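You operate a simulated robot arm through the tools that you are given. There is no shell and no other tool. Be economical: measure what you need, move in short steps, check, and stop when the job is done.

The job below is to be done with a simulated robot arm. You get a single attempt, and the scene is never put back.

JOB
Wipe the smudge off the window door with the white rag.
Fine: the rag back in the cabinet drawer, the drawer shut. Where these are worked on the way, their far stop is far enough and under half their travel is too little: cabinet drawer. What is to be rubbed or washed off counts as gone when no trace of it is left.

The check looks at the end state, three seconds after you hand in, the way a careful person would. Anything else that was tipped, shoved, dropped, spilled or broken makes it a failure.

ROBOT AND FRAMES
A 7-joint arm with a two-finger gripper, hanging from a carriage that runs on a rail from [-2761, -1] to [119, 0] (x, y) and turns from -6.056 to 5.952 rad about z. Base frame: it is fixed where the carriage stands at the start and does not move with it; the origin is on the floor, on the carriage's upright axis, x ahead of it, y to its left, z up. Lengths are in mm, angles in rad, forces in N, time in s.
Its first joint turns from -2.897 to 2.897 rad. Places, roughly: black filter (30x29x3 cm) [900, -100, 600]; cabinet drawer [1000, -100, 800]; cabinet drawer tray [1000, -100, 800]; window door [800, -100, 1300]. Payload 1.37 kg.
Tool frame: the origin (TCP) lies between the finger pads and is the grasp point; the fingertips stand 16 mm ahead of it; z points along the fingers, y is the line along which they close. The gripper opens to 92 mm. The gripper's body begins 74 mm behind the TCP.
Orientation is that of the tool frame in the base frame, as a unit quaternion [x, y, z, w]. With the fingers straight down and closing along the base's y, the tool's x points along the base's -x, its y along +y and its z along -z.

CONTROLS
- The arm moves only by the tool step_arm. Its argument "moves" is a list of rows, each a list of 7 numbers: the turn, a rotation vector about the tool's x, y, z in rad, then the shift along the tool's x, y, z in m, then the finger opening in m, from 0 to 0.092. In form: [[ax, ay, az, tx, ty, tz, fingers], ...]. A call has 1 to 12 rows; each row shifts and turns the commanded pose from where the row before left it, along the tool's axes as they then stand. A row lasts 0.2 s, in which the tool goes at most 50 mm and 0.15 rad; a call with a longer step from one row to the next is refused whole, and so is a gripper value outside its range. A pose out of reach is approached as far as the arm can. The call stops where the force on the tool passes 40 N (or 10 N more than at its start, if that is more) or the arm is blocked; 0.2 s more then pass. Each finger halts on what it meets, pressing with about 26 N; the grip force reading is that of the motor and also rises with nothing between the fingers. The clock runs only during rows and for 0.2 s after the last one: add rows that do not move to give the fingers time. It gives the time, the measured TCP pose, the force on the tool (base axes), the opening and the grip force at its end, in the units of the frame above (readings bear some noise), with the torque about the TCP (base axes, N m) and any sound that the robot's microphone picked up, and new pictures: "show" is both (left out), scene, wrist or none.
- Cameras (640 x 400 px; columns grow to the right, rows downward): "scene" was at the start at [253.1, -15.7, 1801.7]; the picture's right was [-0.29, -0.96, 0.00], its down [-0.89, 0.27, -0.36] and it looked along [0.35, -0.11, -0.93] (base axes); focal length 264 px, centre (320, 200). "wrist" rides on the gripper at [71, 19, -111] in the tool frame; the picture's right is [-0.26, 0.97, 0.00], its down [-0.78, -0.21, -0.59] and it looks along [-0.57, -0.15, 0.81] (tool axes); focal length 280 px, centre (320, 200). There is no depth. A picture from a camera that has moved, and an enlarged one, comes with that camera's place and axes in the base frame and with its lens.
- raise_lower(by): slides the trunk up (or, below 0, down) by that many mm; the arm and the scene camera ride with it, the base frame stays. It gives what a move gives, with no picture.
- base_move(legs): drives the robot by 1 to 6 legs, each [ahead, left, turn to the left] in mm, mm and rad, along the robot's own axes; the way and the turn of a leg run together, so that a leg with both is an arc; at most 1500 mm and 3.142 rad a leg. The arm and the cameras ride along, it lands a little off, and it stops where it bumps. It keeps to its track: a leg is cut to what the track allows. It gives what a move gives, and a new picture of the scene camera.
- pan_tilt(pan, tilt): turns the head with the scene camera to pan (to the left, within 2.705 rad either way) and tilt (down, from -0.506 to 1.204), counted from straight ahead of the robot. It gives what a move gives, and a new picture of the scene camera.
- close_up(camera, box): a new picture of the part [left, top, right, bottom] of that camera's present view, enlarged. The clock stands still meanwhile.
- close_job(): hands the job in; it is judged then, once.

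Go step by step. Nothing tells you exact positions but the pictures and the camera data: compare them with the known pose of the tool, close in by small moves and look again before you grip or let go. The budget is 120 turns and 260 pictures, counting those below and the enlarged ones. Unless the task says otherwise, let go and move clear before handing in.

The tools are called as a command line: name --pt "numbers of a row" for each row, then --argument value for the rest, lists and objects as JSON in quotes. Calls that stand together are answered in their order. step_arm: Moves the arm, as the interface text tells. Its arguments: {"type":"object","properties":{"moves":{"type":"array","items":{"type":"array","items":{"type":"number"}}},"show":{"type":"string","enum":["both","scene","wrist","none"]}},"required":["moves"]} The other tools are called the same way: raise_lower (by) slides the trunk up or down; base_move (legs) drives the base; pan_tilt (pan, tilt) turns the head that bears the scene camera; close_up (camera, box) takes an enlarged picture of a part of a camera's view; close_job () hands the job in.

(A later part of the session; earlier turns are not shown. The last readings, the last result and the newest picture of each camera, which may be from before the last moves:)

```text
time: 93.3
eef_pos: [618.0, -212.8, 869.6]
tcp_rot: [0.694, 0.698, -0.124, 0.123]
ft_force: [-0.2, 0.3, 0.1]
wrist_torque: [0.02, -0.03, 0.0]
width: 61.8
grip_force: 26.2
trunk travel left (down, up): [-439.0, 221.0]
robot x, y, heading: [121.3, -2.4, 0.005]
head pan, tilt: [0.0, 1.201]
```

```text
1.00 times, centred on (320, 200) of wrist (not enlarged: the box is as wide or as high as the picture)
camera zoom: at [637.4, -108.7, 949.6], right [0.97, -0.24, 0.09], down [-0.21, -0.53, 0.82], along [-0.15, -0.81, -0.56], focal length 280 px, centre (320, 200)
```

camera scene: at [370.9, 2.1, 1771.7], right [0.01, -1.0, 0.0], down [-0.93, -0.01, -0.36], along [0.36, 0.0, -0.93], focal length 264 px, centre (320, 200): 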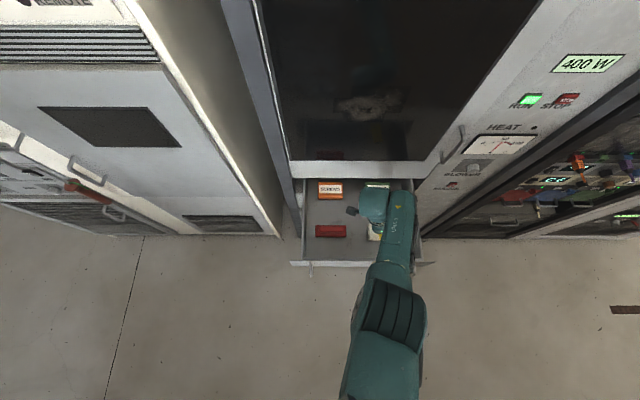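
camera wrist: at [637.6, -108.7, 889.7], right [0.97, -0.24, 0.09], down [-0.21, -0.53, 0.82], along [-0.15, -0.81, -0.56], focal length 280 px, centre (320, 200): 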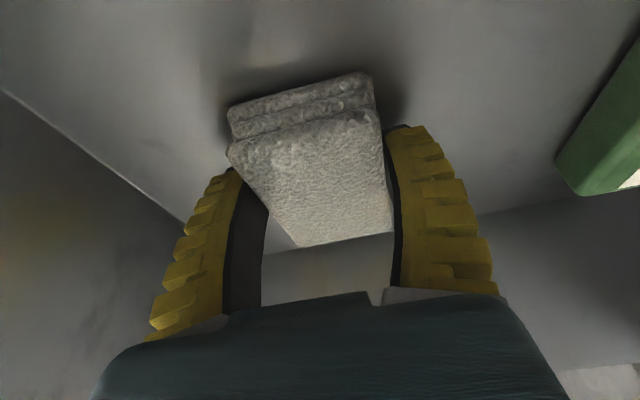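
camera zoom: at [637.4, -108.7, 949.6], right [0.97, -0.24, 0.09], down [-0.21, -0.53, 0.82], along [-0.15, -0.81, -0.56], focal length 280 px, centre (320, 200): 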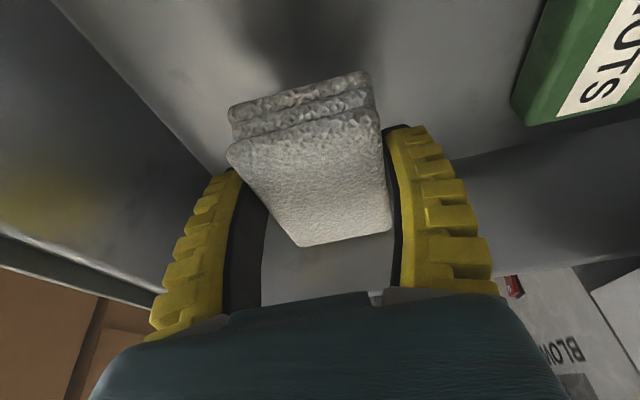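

The rag is held firmly. Raising clear, backing away, then pitching the tool forward with the rag face toward the window.

raise_lower --by 180

base_move --legs '[[-250, 0, 0]]'

step_arm --pt "-0.134 0 0.0486 0.0027 0.0069 -0.0218 0" --pt "-0.134 0 0.0486 0.0031 0.0095 -0.0207 0" --pt "-0.134 0 0.0486 0.0037 0.0122 -0.0192 0" --pt "-0.134 0 0.0486 0.0043 0.0144 -0.0174 0" --pt "-0.134 0 0.0486 0.005 0.0164 -0.0154 0" --pt "-0.134 0 0.0486 0.0059 0.0181 -0.013 0" --pt "-0.134 0 0.0486 0.0068 0.0193 -0.0105 0" --pt "-0.134 0 0.0486 0.0078 0.0202 -0.0079 0" --pt "-0.134 0 0.0486 0.0088 0.0207 -0.0052 0" --pt "-0.134 0 0.0486 0.0098 0.0207 -0.0023 0" --pt "-0.134 0 0.0486 0.0108 0.0203 0.0005 0" --pt "0 0 0 0 0 0 0" --show "both"

```text
time: 95.3
eef_pos: [618.2, -214.0, 1049.9]
tcp_rot: [0.694, 0.698, -0.124, 0.122]
ft_force: [0.6, 0.5, -0.3]
wrist_torque: [0.0, 0.0, 0.0]
width: 61.7
grip_force: 25.8
trunk travel left (down, up): [-619.0, 41.0]
robot x, y, heading: [116.2, 0.7, 0.007]
head pan, tilt: [0.0, 1.201]
```

```text
time: 97.1
eef_pos: [368.1, -215.5, 1049.9]
tcp_rot: [0.695, 0.698, -0.124, 0.122]
ft_force: [0.1, -0.3, -0.3]
wrist_torque: [0.02, -0.03, 0.04]
width: 61.6
grip_force: 25.8
trunk travel left (down, up): [-619.0, 41.0]
robot x, y, heading: [-135.4, -2.0, 0.004]
head pan, tilt: [0.0, 1.201]
camera scene: at [121.7, 1.5, 1795.7], right [0.0, -1.0, 0.0], down [-0.93, 0.0, -0.36], along [0.36, 0.0, -0.93], focal length 264 px, centre (320, 200)
```

scene: 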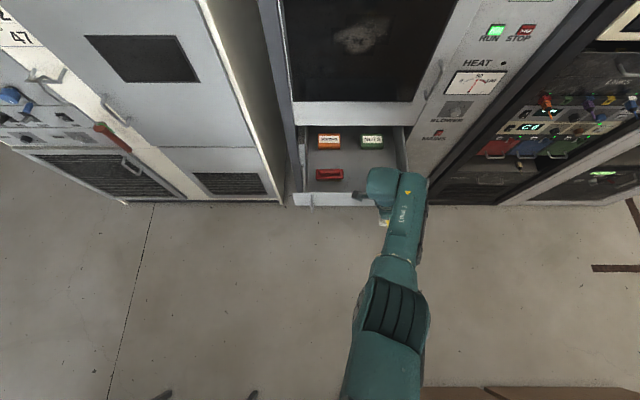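

```text
time: 99.7
eef_pos: [452.5, -85.6, 1255.5]
tcp_rot: [0.579, 0.409, 0.406, 0.578]
ft_force: [-0.1, -0.2, -0.1]
wrist_torque: [0.01, 0.02, 0.04]
width: 61.6
grip_force: 26.6
out of reach, approached as far as the arm can: row 3, 4, 5
trunk travel left (down, up): [-619.0, 41.0]
robot x, y, heading: [-135.7, -0.1, 0.001]
head pan, tilt: [0.0, 1.201]
camera scene: at [121.7, 1.5, 1795.8], right [0.0, -1.0, 0.0], down [-0.93, 0.0, -0.36], along [0.36, 0.0, -0.93], focal length 264 px, centre (320, 200)
camera wrist: at [372.1, 19.3, 1275.7], right [-0.08, -0.25, 0.97], down [-0.82, -0.54, -0.21], along [0.57, -0.81, -0.16], focal length 280 px, centre (320, 200)
```

scene: 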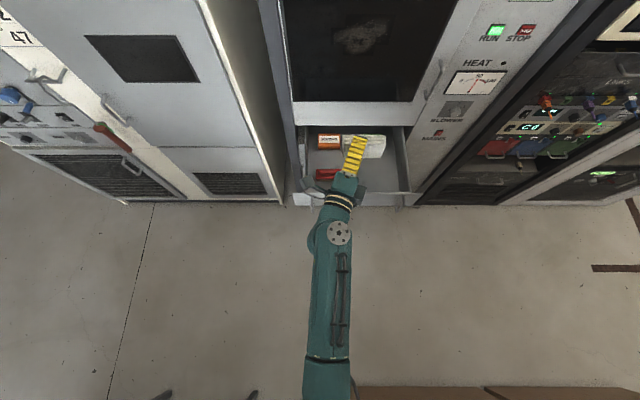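
wrist: 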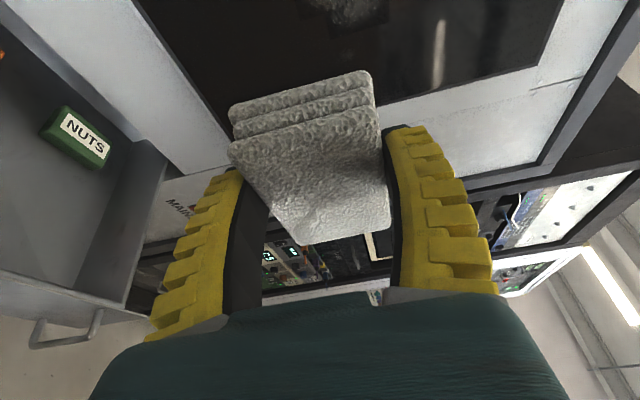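

The rag now faces the window squarely. Driving ahead to just short of the glass and looking at the smudge from the head.

base_move --legs '[[245, 0, 0]]'

pan_tilt --pan -0.1 --tilt 0.8

close_up --camera "wrist" --box '[0, 0, 640, 400]'

```text
time: 101.5
eef_pos: [699.0, -84.5, 1255.5]
tcp_rot: [0.578, 0.41, 0.406, 0.578]
ft_force: [-0.4, 0.5, -0.5]
wrist_torque: [-0.03, -0.02, -0.05]
width: 61.5
grip_force: 25.8
trunk travel left (down, up): [-619.0, 41.0]
robot x, y, heading: [111.0, -1.3, 0.01]
head pan, tilt: [0.0, 1.201]
camera scene: at [367.9, 2.3, 1795.7], right [0.01, -1.0, 0.0], down [-0.93, -0.01, -0.36], along [0.36, 0.0, -0.93], focal length 264 px, centre (320, 200)
```

scene: 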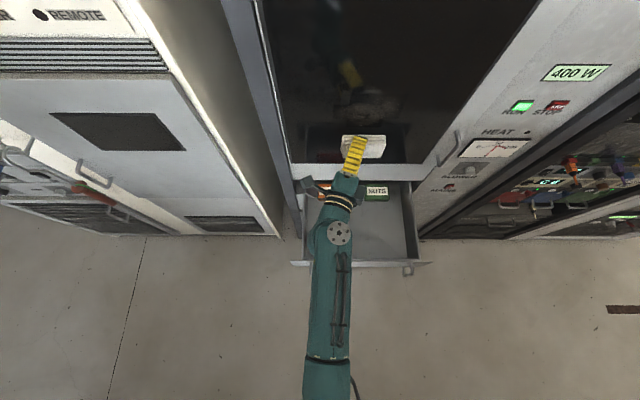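

```text
time: 102.4
eef_pos: [699.2, -83.8, 1255.1]
tcp_rot: [0.577, 0.41, 0.406, 0.577]
ft_force: [-0.4, 0.6, -1.3]
wrist_torque: [0.04, 0.02, 0.03]
width: 61.4
grip_force: 26.0
trunk travel left (down, up): [-619.0, 41.0]
robot x, y, heading: [111.3, -2.0, 0.006]
head pan, tilt: [-0.099, 0.799]
camera scene: at [392.2, -5.5, 1823.4], right [-0.09, -1.0, 0.0], down [-0.71, 0.07, -0.7], along [0.69, -0.06, -0.72], focal length 264 px, centre (320, 200)
```

scene: 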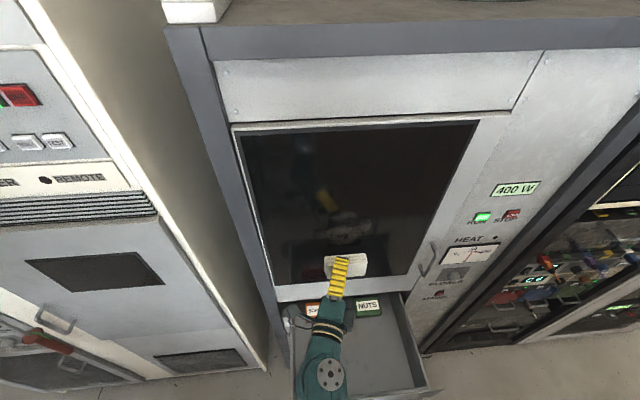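

```text
1.00 times, centred on (320, 200) of wrist (not enlarged: the box is as wide or as high as the picture)
camera zoom: at [618.2, 20.7, 1275.3], right [-0.08, -0.25, 0.97], down [-0.82, -0.54, -0.21], along [0.57, -0.81, -0.16], focal length 280 px, centre (320, 200)
```

zoom: 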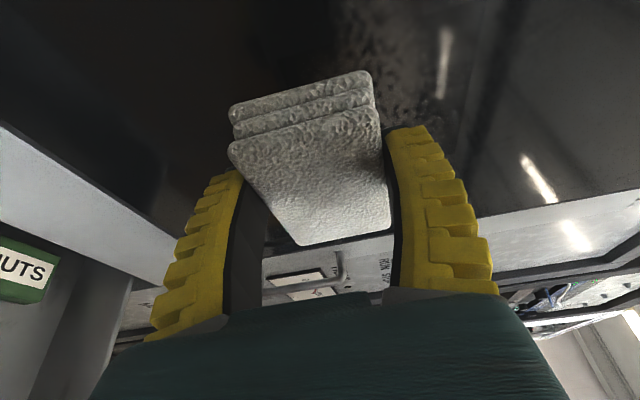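

Approaching the glass slowly to find contact.

step_arm --pt "0 0 0 0.0085 -0.005 0.0235 0" --pt "0 0 0 0.0085 -0.005 0.0235 0" --pt "0 0 0 0.0017 0 0.0047 0" --pt "0 0 0 0 0 0 0" --show "none"

close_up --camera "scene" --box '[220, 110, 480, 300]'

```text
time: 103.4
eef_pos: [752.5, -82.2, 1243.8]
tcp_rot: [0.578, 0.41, 0.406, 0.577]
ft_force: [-2.8, 0.5, -1.4]
wrist_torque: [0.07, -0.09, -0.17]
width: 61.5
grip_force: 26.6
trunk travel left (down, up): [-619.0, 41.0]
robot x, y, heading: [111.3, 2.8, 0.008]
head pan, tilt: [-0.099, 0.799]
```

```text
2.11 times, centred on (350, 205) of scene
camera zoom: at [392.1, -5.5, 1823.3], right [-0.09, -1.0, 0.0], down [-0.71, 0.07, -0.7], along [0.69, -0.06, -0.72], focal length 556 px, centre (257, 190)
```

zoom: 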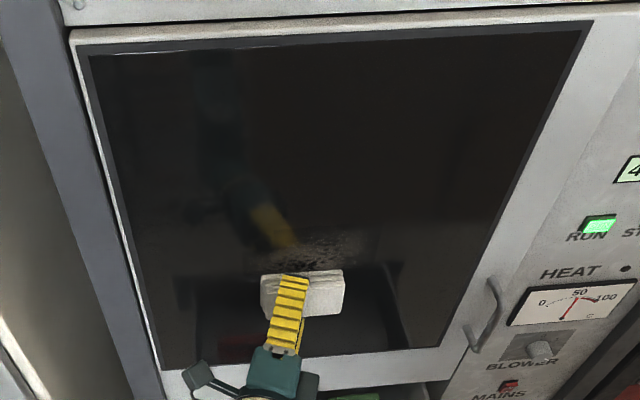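

Contact found at TCP x≈752. Pressing a little more and sweeping the lowest row.

step_arm --pt "0 0 0 0.0007 0.003 0.0019 0" --pt "0 0 0 0.0188 0 -0.0068 0" --pt "0 0 0 0.0188 0 -0.0068 0" --pt "0 0 0 -0.0188 0 0.0068 0" --pt "0 0 0 -0.0188 0 0.0068 0" --pt "0 0 0 -0.0188 0 0.0068 0" --pt "0 0 0 -0.0188 0 0.0068 0" --pt "0 0 0 -0.0188 0 0.0068 0" --pt "0 0 0 0 0 0 0" --show "wrist"

close_up --camera "scene" --box '[220, 110, 480, 300]'

```text
time: 105.4
eef_pos: [755.2, -143.0, 1246.7]
tcp_rot: [0.578, 0.41, 0.407, 0.577]
ft_force: [-14.0, 3.3, -0.3]
wrist_torque: [-0.03, -0.13, 0.11]
width: 62.0
grip_force: 25.9
trunk travel left (down, up): [-619.0, 41.0]
robot x, y, heading: [109.9, 0.6, 0.01]
head pan, tilt: [-0.099, 0.799]
camera wrist: at [673.8, -39.1, 1266.7], right [-0.08, -0.25, 0.97], down [-0.82, -0.54, -0.21], along [0.57, -0.81, -0.16], focal length 280 px, centre (320, 200)
```

wrist: 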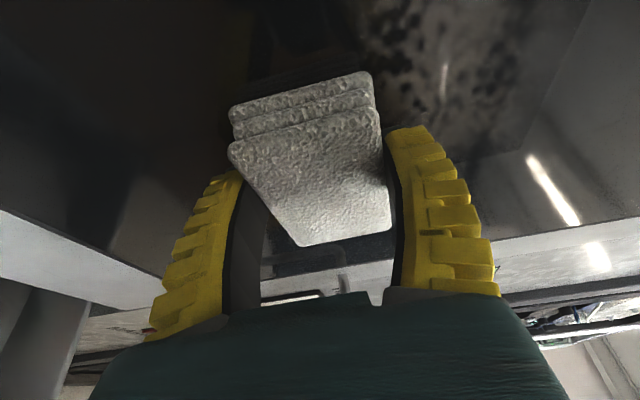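

```text
2.11 times, centred on (350, 205) of scene
camera zoom: at [391.7, -5.4, 1823.1], right [-0.09, -1.0, 0.0], down [-0.71, 0.07, -0.7], along [0.69, -0.06, -0.72], focal length 556 px, centre (257, 190)
```

zoom: 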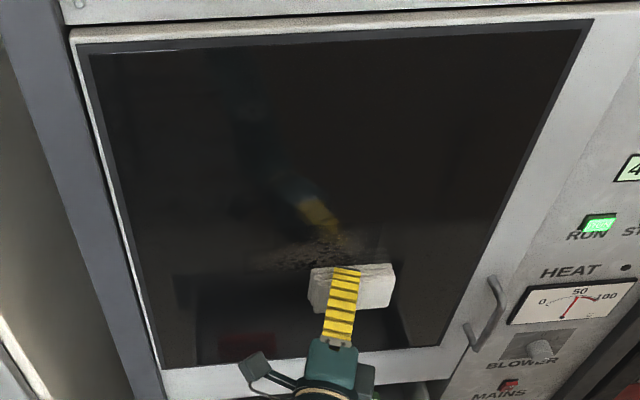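

Works well. Next rows, moving up 28 mm each.

step_arm --pt "0 0 0 0 0.014 0 0" --pt "0 0 0 0 0.014 0 0" --pt "0 0 0 0.0188 0 -0.0068 0" --pt "0 0 0 0.0188 0 -0.0068 0" --pt "0 0 0 0.0188 0 -0.0068 0" --pt "0 0 0 0.0188 0 -0.0068 0" --pt "0 0 0 0.0188 0 -0.0068 0" --pt "0 0 0 0.0094 0 -0.0034 0" --pt "0 0 0 0 0 0 0" --show "none"

step_arm --pt "0 0 0 0 0.014 0 0" --pt "0 0 0 0 0.014 0 0" --pt "0 0 0 -0.0188 0 0.0068 0" --pt "0 0 0 -0.0188 0 0.0068 0" --pt "0 0 0 -0.0188 0 0.0068 0" --pt "0 0 0 -0.0188 0 0.0068 0" --pt "0 0 0 -0.0188 0 0.0068 0" --pt "0 0 0 -0.0094 0 0.0034 0" --pt "0 0 0 0 0 0 0" --show "wrist"

close_up --camera "scene" --box '[220, 110, 480, 300]'

```text
time: 107.4
eef_pos: [753.5, -33.1, 1273.8]
tcp_rot: [0.579, 0.41, 0.406, 0.577]
ft_force: [-14.5, -5.1, -0.4]
wrist_torque: [0.02, -0.06, -0.11]
width: 62.0
grip_force: 26.1
trunk travel left (down, up): [-619.0, 41.0]
robot x, y, heading: [113.8, -5.1, 0.004]
head pan, tilt: [-0.099, 0.799]
```

```text
time: 109.4
eef_pos: [753.9, -143.3, 1303.2]
tcp_rot: [0.578, 0.411, 0.406, 0.577]
ft_force: [-12.3, 4.0, 0.1]
wrist_torque: [0.03, -0.08, 0.04]
width: 62.4
grip_force: 26.1
trunk travel left (down, up): [-619.0, 41.0]
robot x, y, heading: [112.9, 1.9, 0.006]
head pan, tilt: [-0.099, 0.799]
camera wrist: at [674.1, -38.7, 1323.6], right [-0.08, -0.25, 0.97], down [-0.82, -0.54, -0.21], along [0.57, -0.81, -0.16], focal length 280 px, centre (320, 200)
```

wrist: 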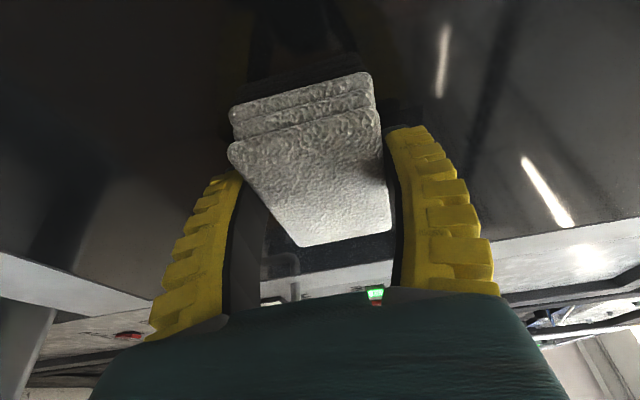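

```text
2.11 times, centred on (350, 205) of scene
camera zoom: at [391.8, -5.4, 1823.1], right [-0.09, -1.0, 0.0], down [-0.71, 0.07, -0.7], along [0.69, -0.06, -0.72], focal length 556 px, centre (257, 190)
```

zoom: 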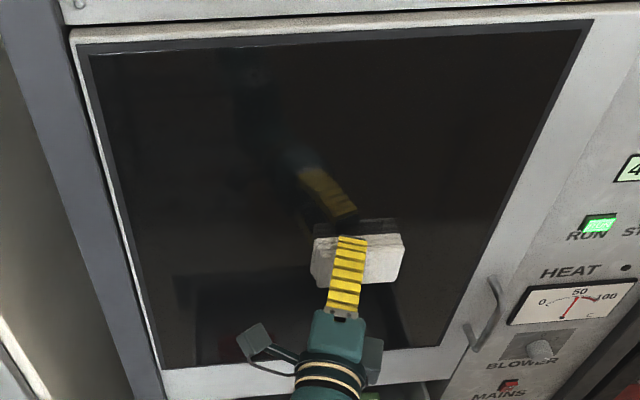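

Nearly all gone. Two more rows above with wider extent.

step_arm --pt "0 0 0 -0.0188 0 0.0068 0" --pt "0 0 0 0 0.013 0 0" --pt "0 0 0 0 0.013 0 0" --pt "0 0 0 0.0188 0 -0.0068 0" --pt "0 0 0 0.0188 0 -0.0068 0" --pt "0 0 0 0.0188 0 -0.0068 0" --pt "0 0 0 0.0188 0 -0.0068 0" --pt "0 0 0 0.0188 0 -0.0068 0" --pt "0 0 0 0.0188 0 -0.0068 0" --pt "0 0 0 0.0188 0 -0.0068 0" --pt "0 0 0 0 0 0 0" --show "none"

step_arm --pt "0 0 0 0 0.013 0 0" --pt "0 0 0 0 0.013 0 0" --pt "0 0 0 -0.0188 0 0.0068 0" --pt "0 0 0 -0.0188 0 0.0068 0" --pt "0 0 0 -0.0188 0 0.0068 0" --pt "0 0 0 -0.0188 0 0.0068 0" --pt "0 0 0 -0.0188 0 0.0068 0" --pt "0 0 0 -0.0188 0 0.0068 0" --pt "0 0 0 -0.0188 0 0.0068 0" --pt "0 0 0 0 0 0 0" --pt "0 0 0 -0.0102 0 -0.0282 0" --pt "0 0 0 -0.0136 0 -0.0376 0" --show "wrist"

base_move --legs '[[-200, 0, 0]]'

close_up --camera "scene" --box '[230, 50, 430, 200]'

```text
time: 111.8
eef_pos: [754.0, -22.6, 1329.3]
tcp_rot: [0.578, 0.41, 0.406, 0.577]
ft_force: [-12.0, -2.9, -1.0]
wrist_torque: [0.0, 0.0, -0.01]
width: 62.0
grip_force: 26.1
trunk travel left (down, up): [-619.0, 41.0]
robot x, y, heading: [111.6, 0.8, 0.006]
head pan, tilt: [-0.099, 0.799]
```

```text
time: 114.4
eef_pos: [710.1, -169.1, 1345.0]
tcp_rot: [0.578, 0.41, 0.407, 0.577]
ft_force: [-1.4, -0.2, -1.5]
wrist_torque: [0.02, -0.07, 0.0]
width: 61.8
grip_force: 25.8
out of reach, approached as far as the arm can: row 12
trunk travel left (down, up): [-619.0, 41.0]
robot x, y, heading: [111.2, 1.6, 0.004]
head pan, tilt: [-0.099, 0.799]
camera wrist: at [631.3, -65.0, 1365.6], right [-0.08, -0.25, 0.97], down [-0.82, -0.54, -0.21], along [0.57, -0.81, -0.16], focal length 280 px, centre (320, 200)
```

wrist: 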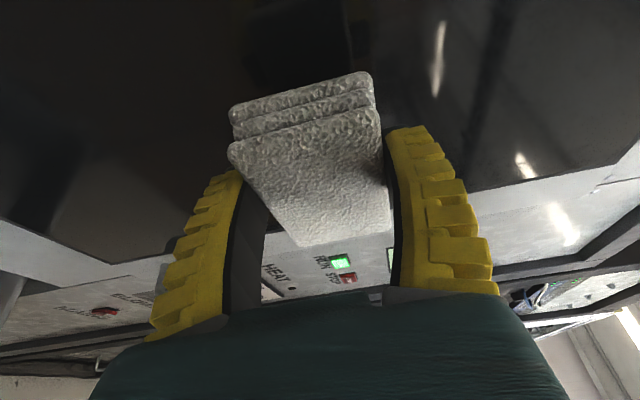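

```text
time: 116.0
eef_pos: [515.6, -171.6, 1346.2]
tcp_rot: [0.579, 0.409, 0.405, 0.577]
ft_force: [0.3, 0.4, 0.1]
wrist_torque: [0.01, 0.02, 0.04]
width: 61.5
grip_force: 25.9
trunk travel left (down, up): [-619.0, 41.0]
robot x, y, heading: [-83.7, -0.5, 0.002]
head pan, tilt: [-0.099, 0.799]
camera scene: at [196.6, -6.5, 1823.5], right [-0.1, -1.0, 0.0], down [-0.71, 0.07, -0.7], along [0.69, -0.07, -0.72], focal length 264 px, centre (320, 200)
```

scene: 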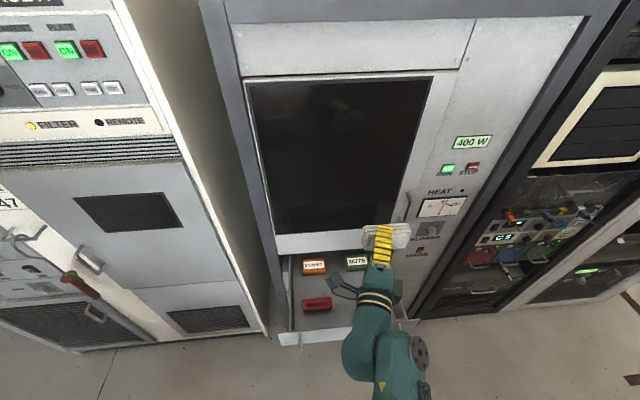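

```text
2.67 times, centred on (330, 125) of scene
camera zoom: at [196.6, -6.5, 1823.5], right [-0.1, -1.0, 0.0], down [-0.71, 0.07, -0.7], along [0.69, -0.07, -0.72], focal length 704 px, centre (293, 400)
```

zoom: 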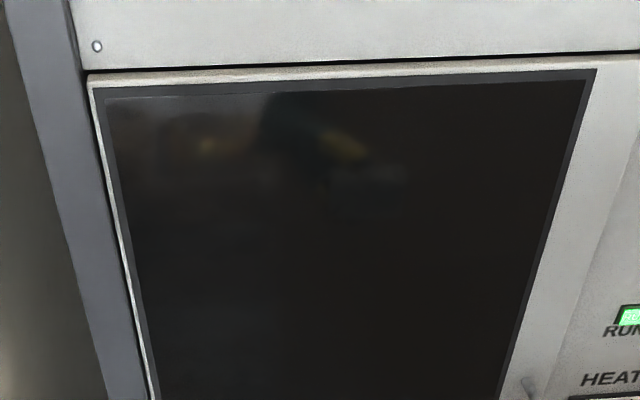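

close_up --camera "scene" --box '[255, 115, 415, 240]'

close_up --camera "wrist" --box '[0, 0, 640, 400]'

```text
3.20 times, centred on (335, 178) of scene
camera zoom: at [196.6, -6.5, 1823.5], right [-0.1, -1.0, 0.0], down [-0.71, 0.07, -0.7], along [0.69, -0.07, -0.72], focal length 845 px, centre (272, 272)
```

zoom: 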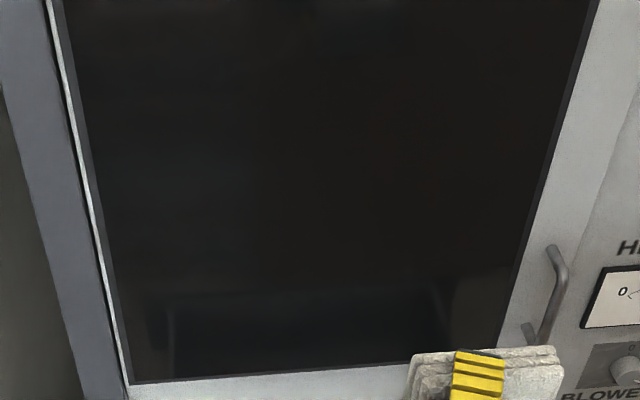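

```text
1.00 times, centred on (320, 200) of wrist (not enlarged: the box is as wide or as high as the picture)
camera zoom: at [435.8, -66.3, 1365.6], right [-0.08, -0.25, 0.97], down [-0.82, -0.54, -0.21], along [0.57, -0.81, -0.16], focal length 280 px, centre (320, 200)
```

zoom: 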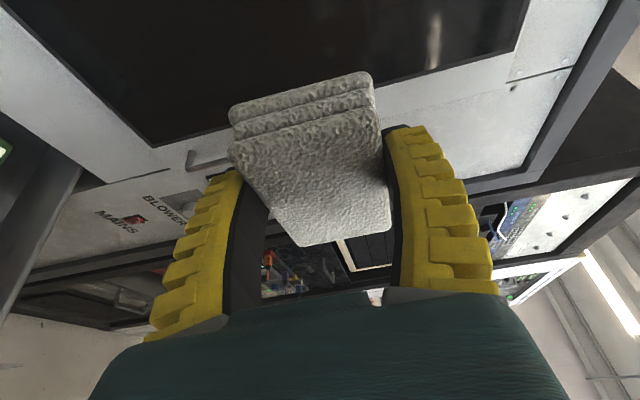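

The window looks clean. Now pitching the tool back down for the return to the drawer.

step_arm --pt "0.134 0 -0.0486 -0.0062 -0.0276 -0.0053 0" --pt "0.134 0 -0.0486 -0.0049 -0.0283 -0.0016 0" --pt "0.134 0 -0.0486 -0.0034 -0.0284 0.0024 0" --pt "0.134 0 -0.0486 -0.0021 -0.028 0.0062 0" --pt "0.134 0 -0.0486 -0.0008 -0.027 0.0098 0" --pt "0.134 0 -0.0486 0.0005 -0.0255 0.0132 0" --pt "0.134 0 -0.0486 0.0017 -0.0233 0.0167 0" --pt "0.134 0 -0.0486 0.0028 -0.0208 0.0196 0" --pt "0.134 0 -0.0486 0.0037 -0.0179 0.0222 0" --pt "0.134 0 -0.0486 0.0045 -0.0144 0.0244 0" --pt "0.134 0 -0.0486 0.0051 -0.0109 0.0261 0" --pt "0 0 0 0 0 0 0" --show "both"

```text
time: 118.5
eef_pos: [420.8, -152.9, 1035.9]
tcp_rot: [0.695, 0.698, -0.124, 0.12]
ft_force: [-2.5, 0.1, -1.4]
wrist_torque: [-0.06, -0.14, 0.05]
width: 61.2
grip_force: 26.7
out of reach, approached as far as the arm can: row 1, 2, 3, 4, 5, 11
trunk travel left (down, up): [-619.0, 41.0]
robot x, y, heading: [-83.0, 3.9, 0.001]
head pan, tilt: [-0.099, 0.799]
camera scene: at [196.1, -6.3, 1823.2], right [-0.1, -1.0, 0.0], down [-0.71, 0.07, -0.7], along [0.69, -0.07, -0.72], focal length 264 px, centre (320, 200)
camera wrist: at [439.9, -48.0, 1116.8], right [0.97, -0.24, 0.08], down [-0.2, -0.53, 0.82], along [-0.15, -0.81, -0.57], focal length 280 px, centre (320, 200)
```

scene: 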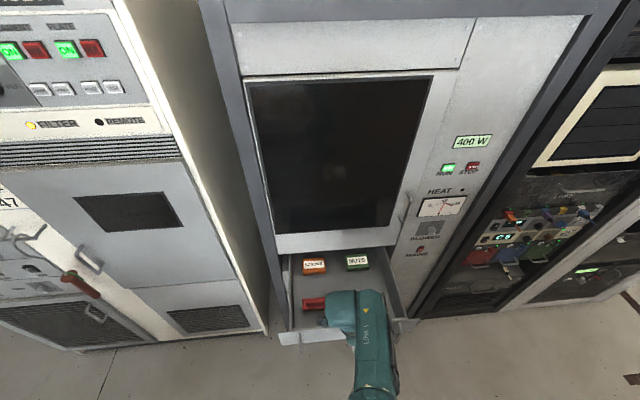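
wrist: 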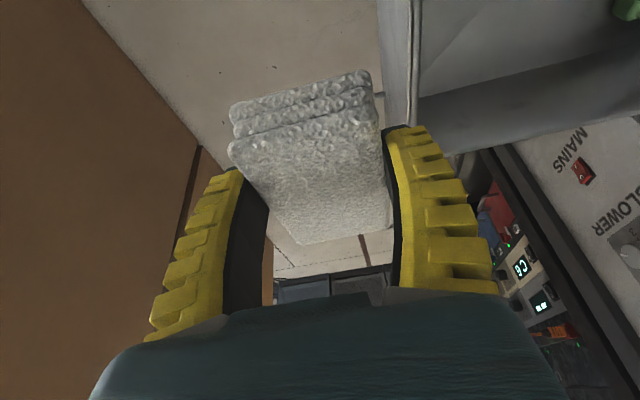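

step_arm --pt "0 0 0 -0.0192 0 0.0069 0" --pt "0 0 0 -0.0192 0 0.0069 0" --pt "0 0 0 -0.0192 0 0.0069 0" --pt "0 0 0 0 0 0 0" --show "none"

base_move --legs '[[200, 0, 0]]'

```text
time: 119.5
eef_pos: [419.4, -202.3, 1042.8]
tcp_rot: [0.695, 0.698, -0.123, 0.122]
ft_force: [-0.2, 0.5, -0.3]
wrist_torque: [0.03, 0.03, 0.02]
width: 61.1
grip_force: 26.0
out of reach, approached as far as the arm can: row 2, 3
trunk travel left (down, up): [-619.0, 41.0]
robot x, y, heading: [-79.6, 2.8, 0.005]
head pan, tilt: [-0.099, 0.799]
```

```text
time: 121.1
eef_pos: [618.5, -203.4, 1042.1]
tcp_rot: [0.696, 0.697, -0.124, 0.122]
ft_force: [0.2, -0.2, -0.3]
wrist_torque: [-0.02, 0.03, -0.03]
width: 61.2
grip_force: 26.3
trunk travel left (down, up): [-619.0, 41.0]
robot x, y, heading: [115.9, 1.1, 0.0]
head pan, tilt: [-0.099, 0.799]
camera scene: at [394.8, -7.1, 1823.5], right [-0.1, -1.0, 0.0], down [-0.71, 0.07, -0.7], along [0.69, -0.07, -0.72], focal length 264 px, centre (320, 200)
```

scene: 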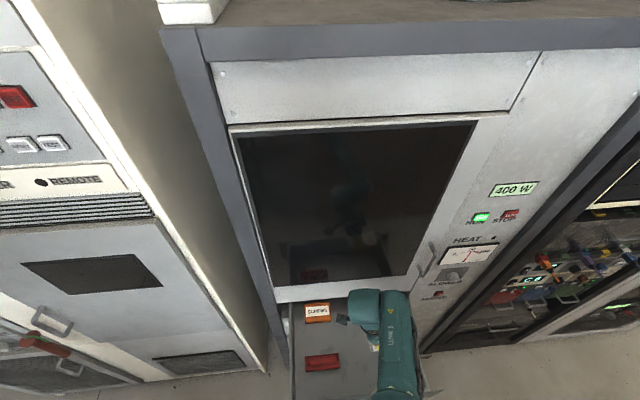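

Lowering into the drawer: to TCP z≈814 first.

raise_lower --by -228

step_arm --pt "0 0 0 0 0 0 0" --show "both"

```text
time: 123.5
eef_pos: [618.4, -202.9, 814.5]
tcp_rot: [0.696, 0.697, -0.122, 0.122]
ft_force: [-0.7, -1.1, 0.0]
wrist_torque: [0.02, 0.02, 0.0]
width: 61.0
grip_force: 26.4
trunk travel left (down, up): [-391.0, 269.0]
robot x, y, heading: [115.4, 1.5, 0.0]
head pan, tilt: [-0.099, 0.799]
```

```text
time: 123.9
eef_pos: [617.8, -204.6, 816.5]
tcp_rot: [0.696, 0.697, -0.122, 0.122]
ft_force: [0.6, 0.5, -0.4]
wrist_torque: [0.01, -0.01, 0.0]
width: 61.0
grip_force: 25.8
trunk travel left (down, up): [-391.0, 269.0]
robot x, y, heading: [115.4, -0.6, 0.0]
head pan, tilt: [-0.099, 0.799]
camera scene: at [394.8, -7.1, 1595.5], right [-0.1, -1.0, 0.0], down [-0.71, 0.07, -0.7], along [0.69, -0.07, -0.72], focal length 264 px, centre (320, 200)
camera wrist: at [637.2, -98.6, 894.9], right [0.97, -0.24, 0.09], down [-0.21, -0.53, 0.82], along [-0.15, -0.81, -0.56], focal length 280 px, centre (320, 200)
```

scene: 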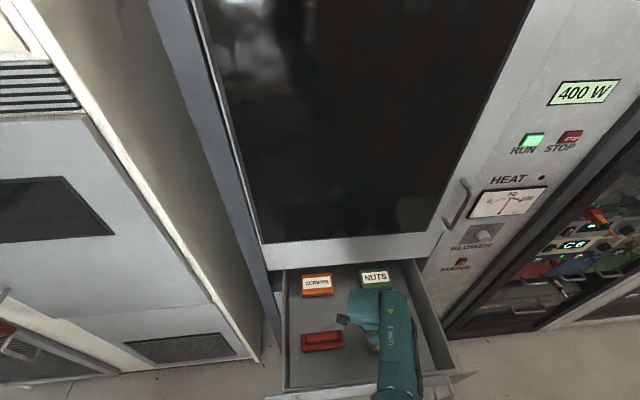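
wrist: 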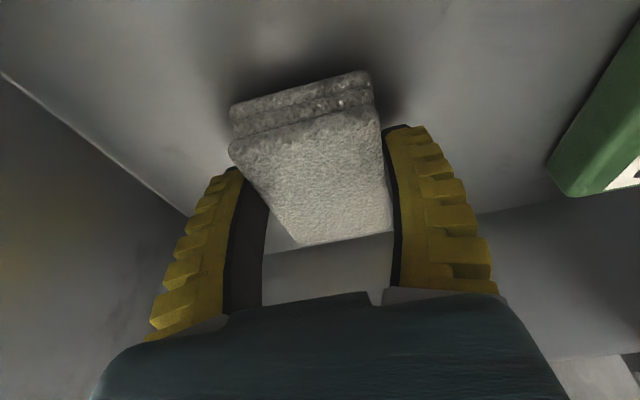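

raise_lower --by -6

step_arm --pt "0 0 0 0 0 0 0.07" --pt "0 0 0 0 0 0 0.085" --pt "0 0 0 0 0 0 0.092" --pt "0 0 0 0 0 0 0.092" --show "wrist"

```text
time: 124.5
eef_pos: [620.8, -205.0, 811.3]
tcp_rot: [0.696, 0.697, -0.123, 0.124]
ft_force: [1.1, 2.2, 13.2]
wrist_torque: [0.49, 0.19, -0.09]
width: 61.8
grip_force: 25.5
trunk travel left (down, up): [-385.0, 275.0]
robot x, y, heading: [112.6, 1.8, 0.002]
head pan, tilt: [-0.099, 0.799]
```

```text
time: 125.5
eef_pos: [617.4, -202.9, 808.5]
tcp_rot: [0.696, 0.697, -0.123, 0.123]
ft_force: [-0.1, 0.2, 0.3]
wrist_torque: [0.01, -0.05, -0.01]
width: 92.0
grip_force: 0.1
trunk travel left (down, up): [-385.0, 275.0]
robot x, y, heading: [115.1, 0.8, 0.002]
head pan, tilt: [-0.099, 0.799]
camera wrist: at [637.2, -98.6, 888.8], right [0.97, -0.24, 0.09], down [-0.21, -0.53, 0.82], along [-0.15, -0.81, -0.56], focal length 280 px, centre (320, 200)
```

wrist: 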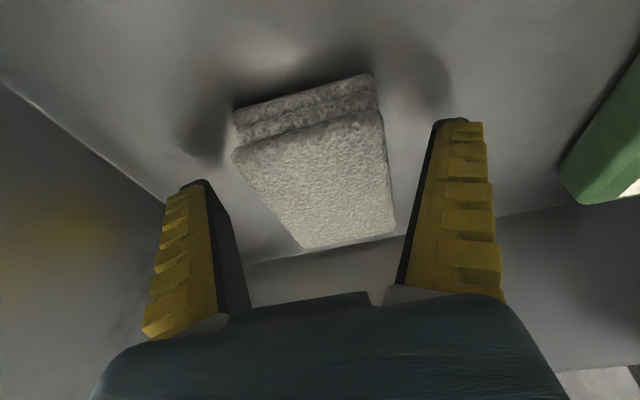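

The rag lies back in its spot. Raising out, backing away, and pitching forward with closed fingers to push the drawer shut.

raise_lower --by 235

base_move --legs '[[-320, 0, 0]]'

step_arm --pt "-0.134 0 0.0486 0.0027 0.0069 -0.0218 0" --pt "-0.134 0 0.0486 0.0031 0.0095 -0.0207 0" --pt "-0.134 0 0.0486 0.0037 0.0122 -0.0192 0" --pt "-0.134 0 0.0486 0.0043 0.0144 -0.0174 0" --pt "-0.134 0 0.0486 0.005 0.0164 -0.0154 0" --pt "-0.134 0 0.0486 0.0059 0.0181 -0.013 0" --pt "-0.134 0 0.0486 0.0068 0.0193 -0.0105 0" --pt "-0.134 0 0.0486 0.0078 0.0202 -0.0079 0" --pt "-0.134 0 0.0486 0.0088 0.0207 -0.0052 0" --pt "-0.134 0 0.0486 0.0098 0.0207 -0.0023 0" --pt "-0.134 0 0.0486 0.0108 0.0203 0.0005 0" --pt "0 0 0 0 0 0 0" --show "none"

raise_lower --by -400

pan_tilt --pan -0.1 --tilt 0.75

```text
time: 128.0
eef_pos: [618.6, -204.0, 1044.6]
tcp_rot: [0.696, 0.697, -0.123, 0.122]
ft_force: [0.1, -0.2, -0.2]
wrist_torque: [0.04, -0.02, 0.01]
width: 92.0
grip_force: 0.1
trunk travel left (down, up): [-620.0, 40.0]
robot x, y, heading: [113.2, 1.9, 0.001]
head pan, tilt: [-0.099, 0.799]
```

```text
time: 130.1
eef_pos: [293.2, -201.6, 1043.6]
tcp_rot: [0.695, 0.698, -0.123, 0.122]
ft_force: [0.4, 0.6, 0.5]
wrist_torque: [-0.04, 0.01, 0.03]
width: 92.0
grip_force: 0.1
trunk travel left (down, up): [-620.0, 40.0]
robot x, y, heading: [-209.7, -5.7, 0.004]
head pan, tilt: [-0.099, 0.799]
camera scene: at [69.5, -6.4, 1824.5], right [-0.1, -1.0, 0.0], down [-0.71, 0.07, -0.7], along [0.69, -0.07, -0.72], focal length 264 px, centre (320, 200)
```

scene: 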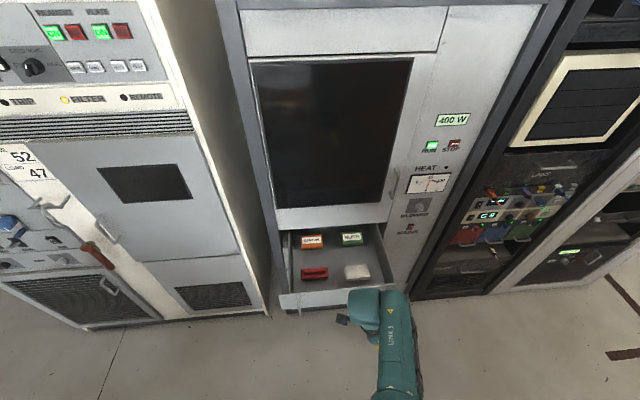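

```text
time: 132.7
eef_pos: [370.8, -82.9, 1257.0]
tcp_rot: [0.578, 0.409, 0.406, 0.578]
ft_force: [0.3, -0.3, 0.6]
wrist_torque: [-0.01, -0.03, -0.02]
width: 0.1
grip_force: 26.1
out of reach, approached as far as the arm can: row 4
trunk travel left (down, up): [-620.0, 40.0]
robot x, y, heading: [-210.5, -0.1, 0.004]
head pan, tilt: [-0.099, 0.799]
```

```text
time: 136.5
eef_pos: [371.5, -81.8, 855.5]
tcp_rot: [0.578, 0.409, 0.406, 0.578]
ft_force: [0.5, 0.6, -0.9]
wrist_torque: [0.0, -0.03, 0.02]
width: 0.0
grip_force: 26.4
trunk travel left (down, up): [-220.0, 440.0]
robot x, y, heading: [-208.7, -3.5, 0.003]
head pan, tilt: [-0.099, 0.799]
```

```text
time: 137.2
eef_pos: [372.2, -82.0, 856.2]
tcp_rot: [0.578, 0.409, 0.406, 0.578]
ft_force: [0.2, 0.2, 0.3]
wrist_torque: [-0.04, 0.0, 0.0]
width: 0.1
grip_force: 25.9
trunk travel left (down, up): [-220.0, 440.0]
robot x, y, heading: [-210.4, -1.6, 0.005]
head pan, tilt: [-0.099, 0.75]
camera scene: at [71.7, -6.6, 1428.5], right [-0.1, -1.0, 0.0], down [-0.68, 0.06, -0.73], along [0.73, -0.07, -0.68], focal length 264 px, centre (320, 200)
```

scene: 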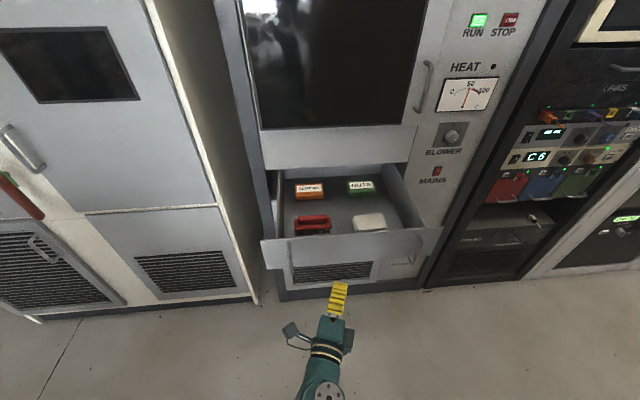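

Checking the window from this lit angle, and setting the fingertip at the middle of the drawer front.

close_up --camera "scene" --box '[230, 0, 440, 135]'

step_arm --pt "0 0 0 -0.0188 -0.01 0.0068 0" --pt "0 0 0 -0.0188 -0.01 0.0068 0" --pt "0 0 0 0 0 0 0" --show "none"

base_move --legs '[[85, 0, 0]]'

```text
2.96 times, centred on (335, 68) of scene
camera zoom: at [71.7, -6.6, 1428.5], right [-0.1, -1.0, 0.0], down [-0.68, 0.06, -0.73], along [0.73, -0.07, -0.68], focal length 782 px, centre (276, 593)
```

zoom: 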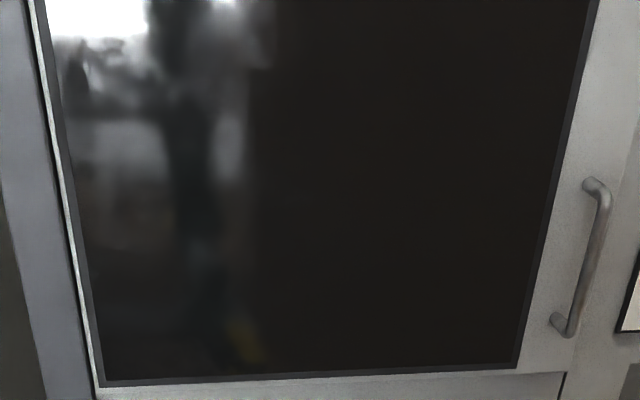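

```text
time: 138.0
eef_pos: [371.3, -123.1, 836.3]
tcp_rot: [0.578, 0.409, 0.406, 0.578]
ft_force: [-0.3, 0.1, 0.2]
wrist_torque: [0.03, -0.02, -0.02]
width: 0.1
grip_force: 25.9
trunk travel left (down, up): [-220.0, 440.0]
robot x, y, heading: [-210.7, -0.4, 0.002]
head pan, tilt: [-0.099, 0.75]
```

```text
time: 139.1
eef_pos: [456.2, -122.4, 837.1]
tcp_rot: [0.578, 0.409, 0.406, 0.577]
ft_force: [0.7, -0.1, -0.2]
wrist_torque: [0.01, 0.03, -0.03]
width: 0.1
grip_force: 25.8
trunk travel left (down, up): [-220.0, 440.0]
robot x, y, heading: [-128.2, 1.4, 0.006]
head pan, tilt: [-0.099, 0.75]
camera scene: at [155.9, -6.3, 1428.6], right [-0.09, -1.0, 0.0], down [-0.68, 0.06, -0.73], along [0.73, -0.07, -0.68], focal length 264 px, centre (320, 200)
```

scene: 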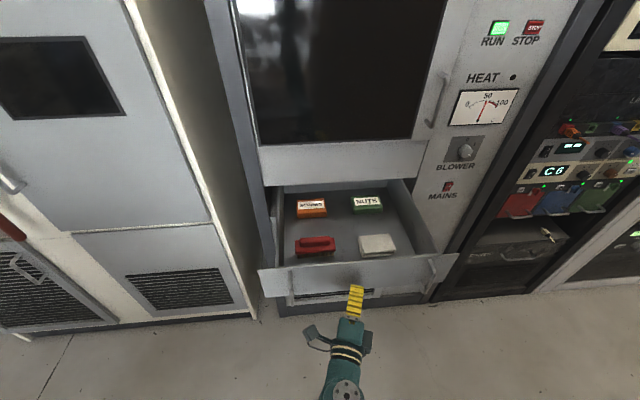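

Window clean. Making contact gently, then pushing on.

step_arm --pt "0 0 0 0.0034 0 0.0094 0" --pt "0 0 0 0.0034 0 0.0094 0" --pt "0 0 0 0.0034 0 0.0094 0" --pt "0 0 0 0.0051 0 0.0141 0" --pt "0 0 0 0.0051 0 0.0141 0" --pt "0 0 0 0 0 0 0" --show "scene"

```text
time: 140.4
eef_pos: [515.9, -121.7, 836.5]
tcp_rot: [0.578, 0.409, 0.406, 0.578]
ft_force: [0.5, 0.1, -0.7]
wrist_torque: [-0.03, -0.01, 0.01]
width: 0.1
grip_force: 27.9
trunk travel left (down, up): [-220.0, 440.0]
robot x, y, heading: [-126.9, 0.8, 0.005]
head pan, tilt: [-0.099, 0.75]
camera scene: at [155.4, -6.3, 1428.4], right [-0.09, -1.0, 0.0], down [-0.68, 0.06, -0.73], along [0.73, -0.07, -0.68], focal length 264 px, centre (320, 200)
```

scene: 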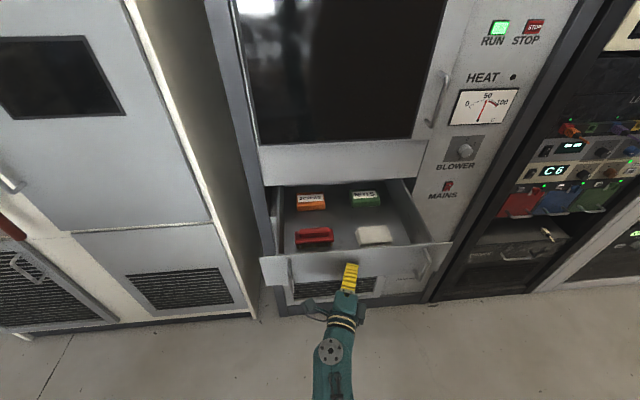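

base_move --legs '[[40, 0, 0], [40, 0, 0], [40, 0, 0], [40, 0, 0], [30, 0, 0]]'

```text
time: 143.2
eef_pos: [706.9, -122.2, 837.1]
tcp_rot: [0.577, 0.409, 0.407, 0.578]
ft_force: [0.6, 0.0, 0.7]
wrist_torque: [-0.01, 0.03, 0.01]
width: 0.0
grip_force: 27.4
trunk travel left (down, up): [-220.0, 440.0]
robot x, y, heading: [64.1, 0.0, 0.004]
head pan, tilt: [-0.099, 0.75]
camera scene: at [346.9, -6.5, 1428.6], right [-0.1, -1.0, 0.0], down [-0.68, 0.07, -0.73], along [0.73, -0.07, -0.68], focal length 264 px, centre (320, 200)
```

scene: 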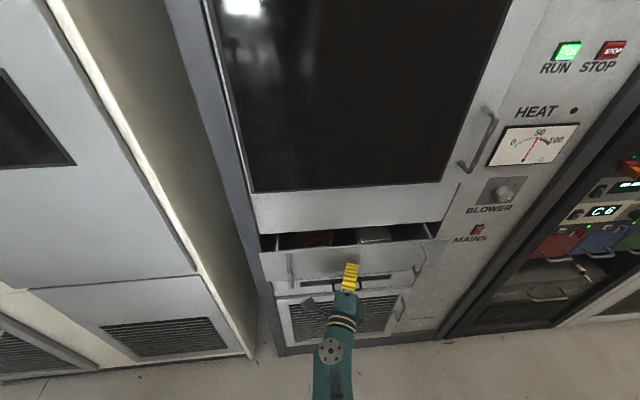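

Nearly shut. The arm finishes the push slowly until it meets the stop.

step_arm --pt "0 0 0 0.0034 0 0.0094 0" --pt "0 0 0 0.0034 0 0.0094 0" --pt "0 0 0 0.0034 0 0.0094 0" --pt "0 0 0 0.0034 0 0.0094 0" --pt "0 0 0 0.0034 0 0.0094 0" --pt "0 0 0 0.0034 0 0.0094 0" --pt "0 0 0 0.0017 0 0.0047 0" --pt "0 0 0 0.0017 0 0.0047 0" --pt "0 0 0 0.0017 0 0.0047 0" --pt "0 0 0 0.0017 0 0.0047 0" --pt "0 0 0 0 0 0 0" --show "scene"

```text
time: 145.6
eef_pos: [783.1, -123.4, 835.1]
tcp_rot: [0.578, 0.409, 0.405, 0.578]
ft_force: [-20.1, -2.0, 6.8]
wrist_torque: [0.18, -0.05, 0.07]
width: 5.9
grip_force: 28.3
trunk travel left (down, up): [-220.0, 440.0]
robot x, y, heading: [68.4, 0.6, 0.006]
head pan, tilt: [-0.099, 0.75]
camera scene: at [344.2, -6.8, 1427.8], right [-0.1, -1.0, 0.0], down [-0.68, 0.07, -0.73], along [0.73, -0.07, -0.68], focal length 264 px, centre (320, 200)
```

scene: 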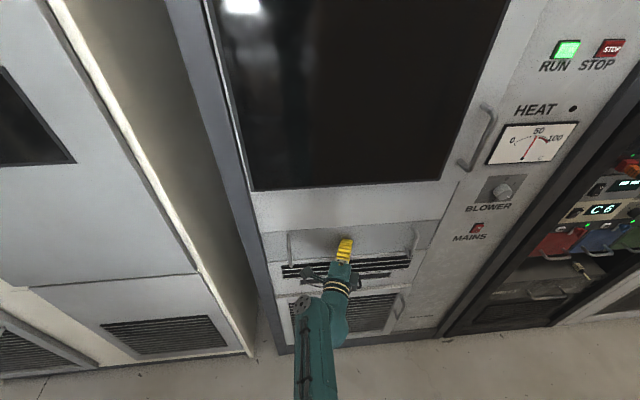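

The drawer is against its stop. Backing away and checking.

base_move --legs '[[-60, 0, 0], [-240, 0, 0]]'

close_up --camera "scene" --box '[240, 90, 440, 260]'

pan_tilt --pan -0.1 --tilt 0.3

```text
time: 148.0
eef_pos: [479.3, -119.8, 836.7]
tcp_rot: [0.577, 0.41, 0.407, 0.577]
ft_force: [0.4, 0.1, 0.1]
wrist_torque: [0.0, 0.02, 0.02]
width: 0.0
grip_force: 28.0
trunk travel left (down, up): [-220.0, 440.0]
robot x, y, heading: [-245.1, 0.1, 0.007]
head pan, tilt: [-0.099, 0.75]
camera scene: at [39.1, -5.9, 1428.4], right [-0.09, -1.0, 0.0], down [-0.68, 0.06, -0.73], along [0.73, -0.07, -0.68], focal length 264 px, centre (320, 200)
```

scene: 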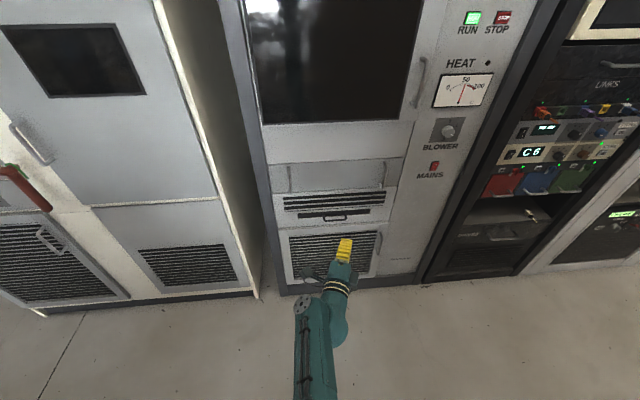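

```text
2.35 times, centred on (340, 175) of scene
camera zoom: at [39.1, -5.9, 1428.4], right [-0.09, -1.0, 0.0], down [-0.68, 0.06, -0.73], along [0.73, -0.07, -0.68], focal length 621 px, centre (273, 259)
```

zoom: 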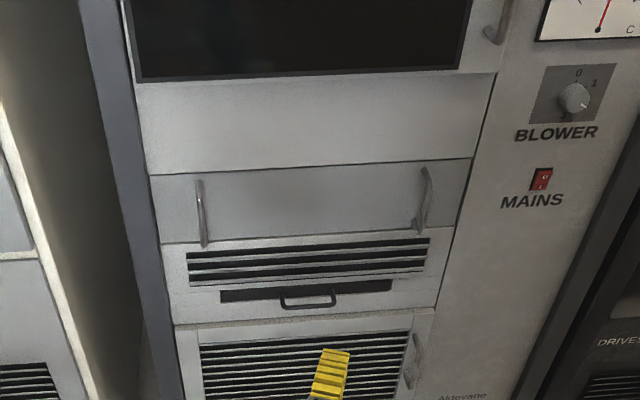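

```text
time: 148.9
eef_pos: [480.4, -120.4, 837.4]
tcp_rot: [0.577, 0.411, 0.407, 0.578]
ft_force: [0.3, 0.1, -0.2]
wrist_torque: [0.03, 0.01, -0.01]
width: 0.0
grip_force: 28.3
trunk travel left (down, up): [-220.0, 440.0]
robot x, y, heading: [-241.5, 2.0, 0.008]
head pan, tilt: [-0.099, 0.3]
camera scene: at [49.8, -6.8, 1468.8], right [-0.09, -1.0, 0.0], down [-0.3, 0.03, -0.95], along [0.95, -0.09, -0.3], focal length 264 px, centre (320, 200)
```

scene: 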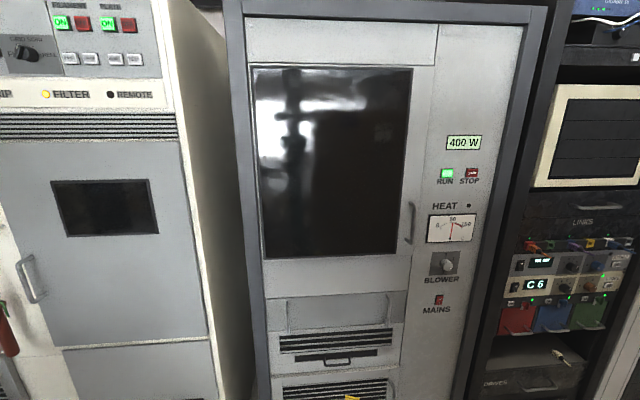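

The drawer front sits flush; one last look at the window glass.

close_up --camera "scene" --box '[245, 60, 420, 265]'

```text
1.95 times, centred on (332, 162) of scene
camera zoom: at [49.8, -6.8, 1468.8], right [-0.09, -1.0, 0.0], down [-0.3, 0.03, -0.95], along [0.95, -0.09, -0.3], focal length 515 px, centre (296, 273)
```

zoom: 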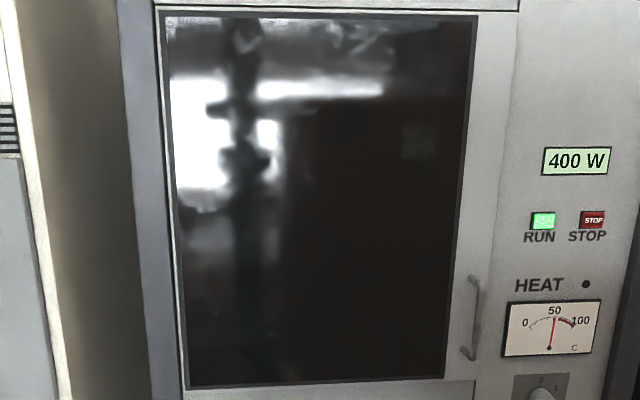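

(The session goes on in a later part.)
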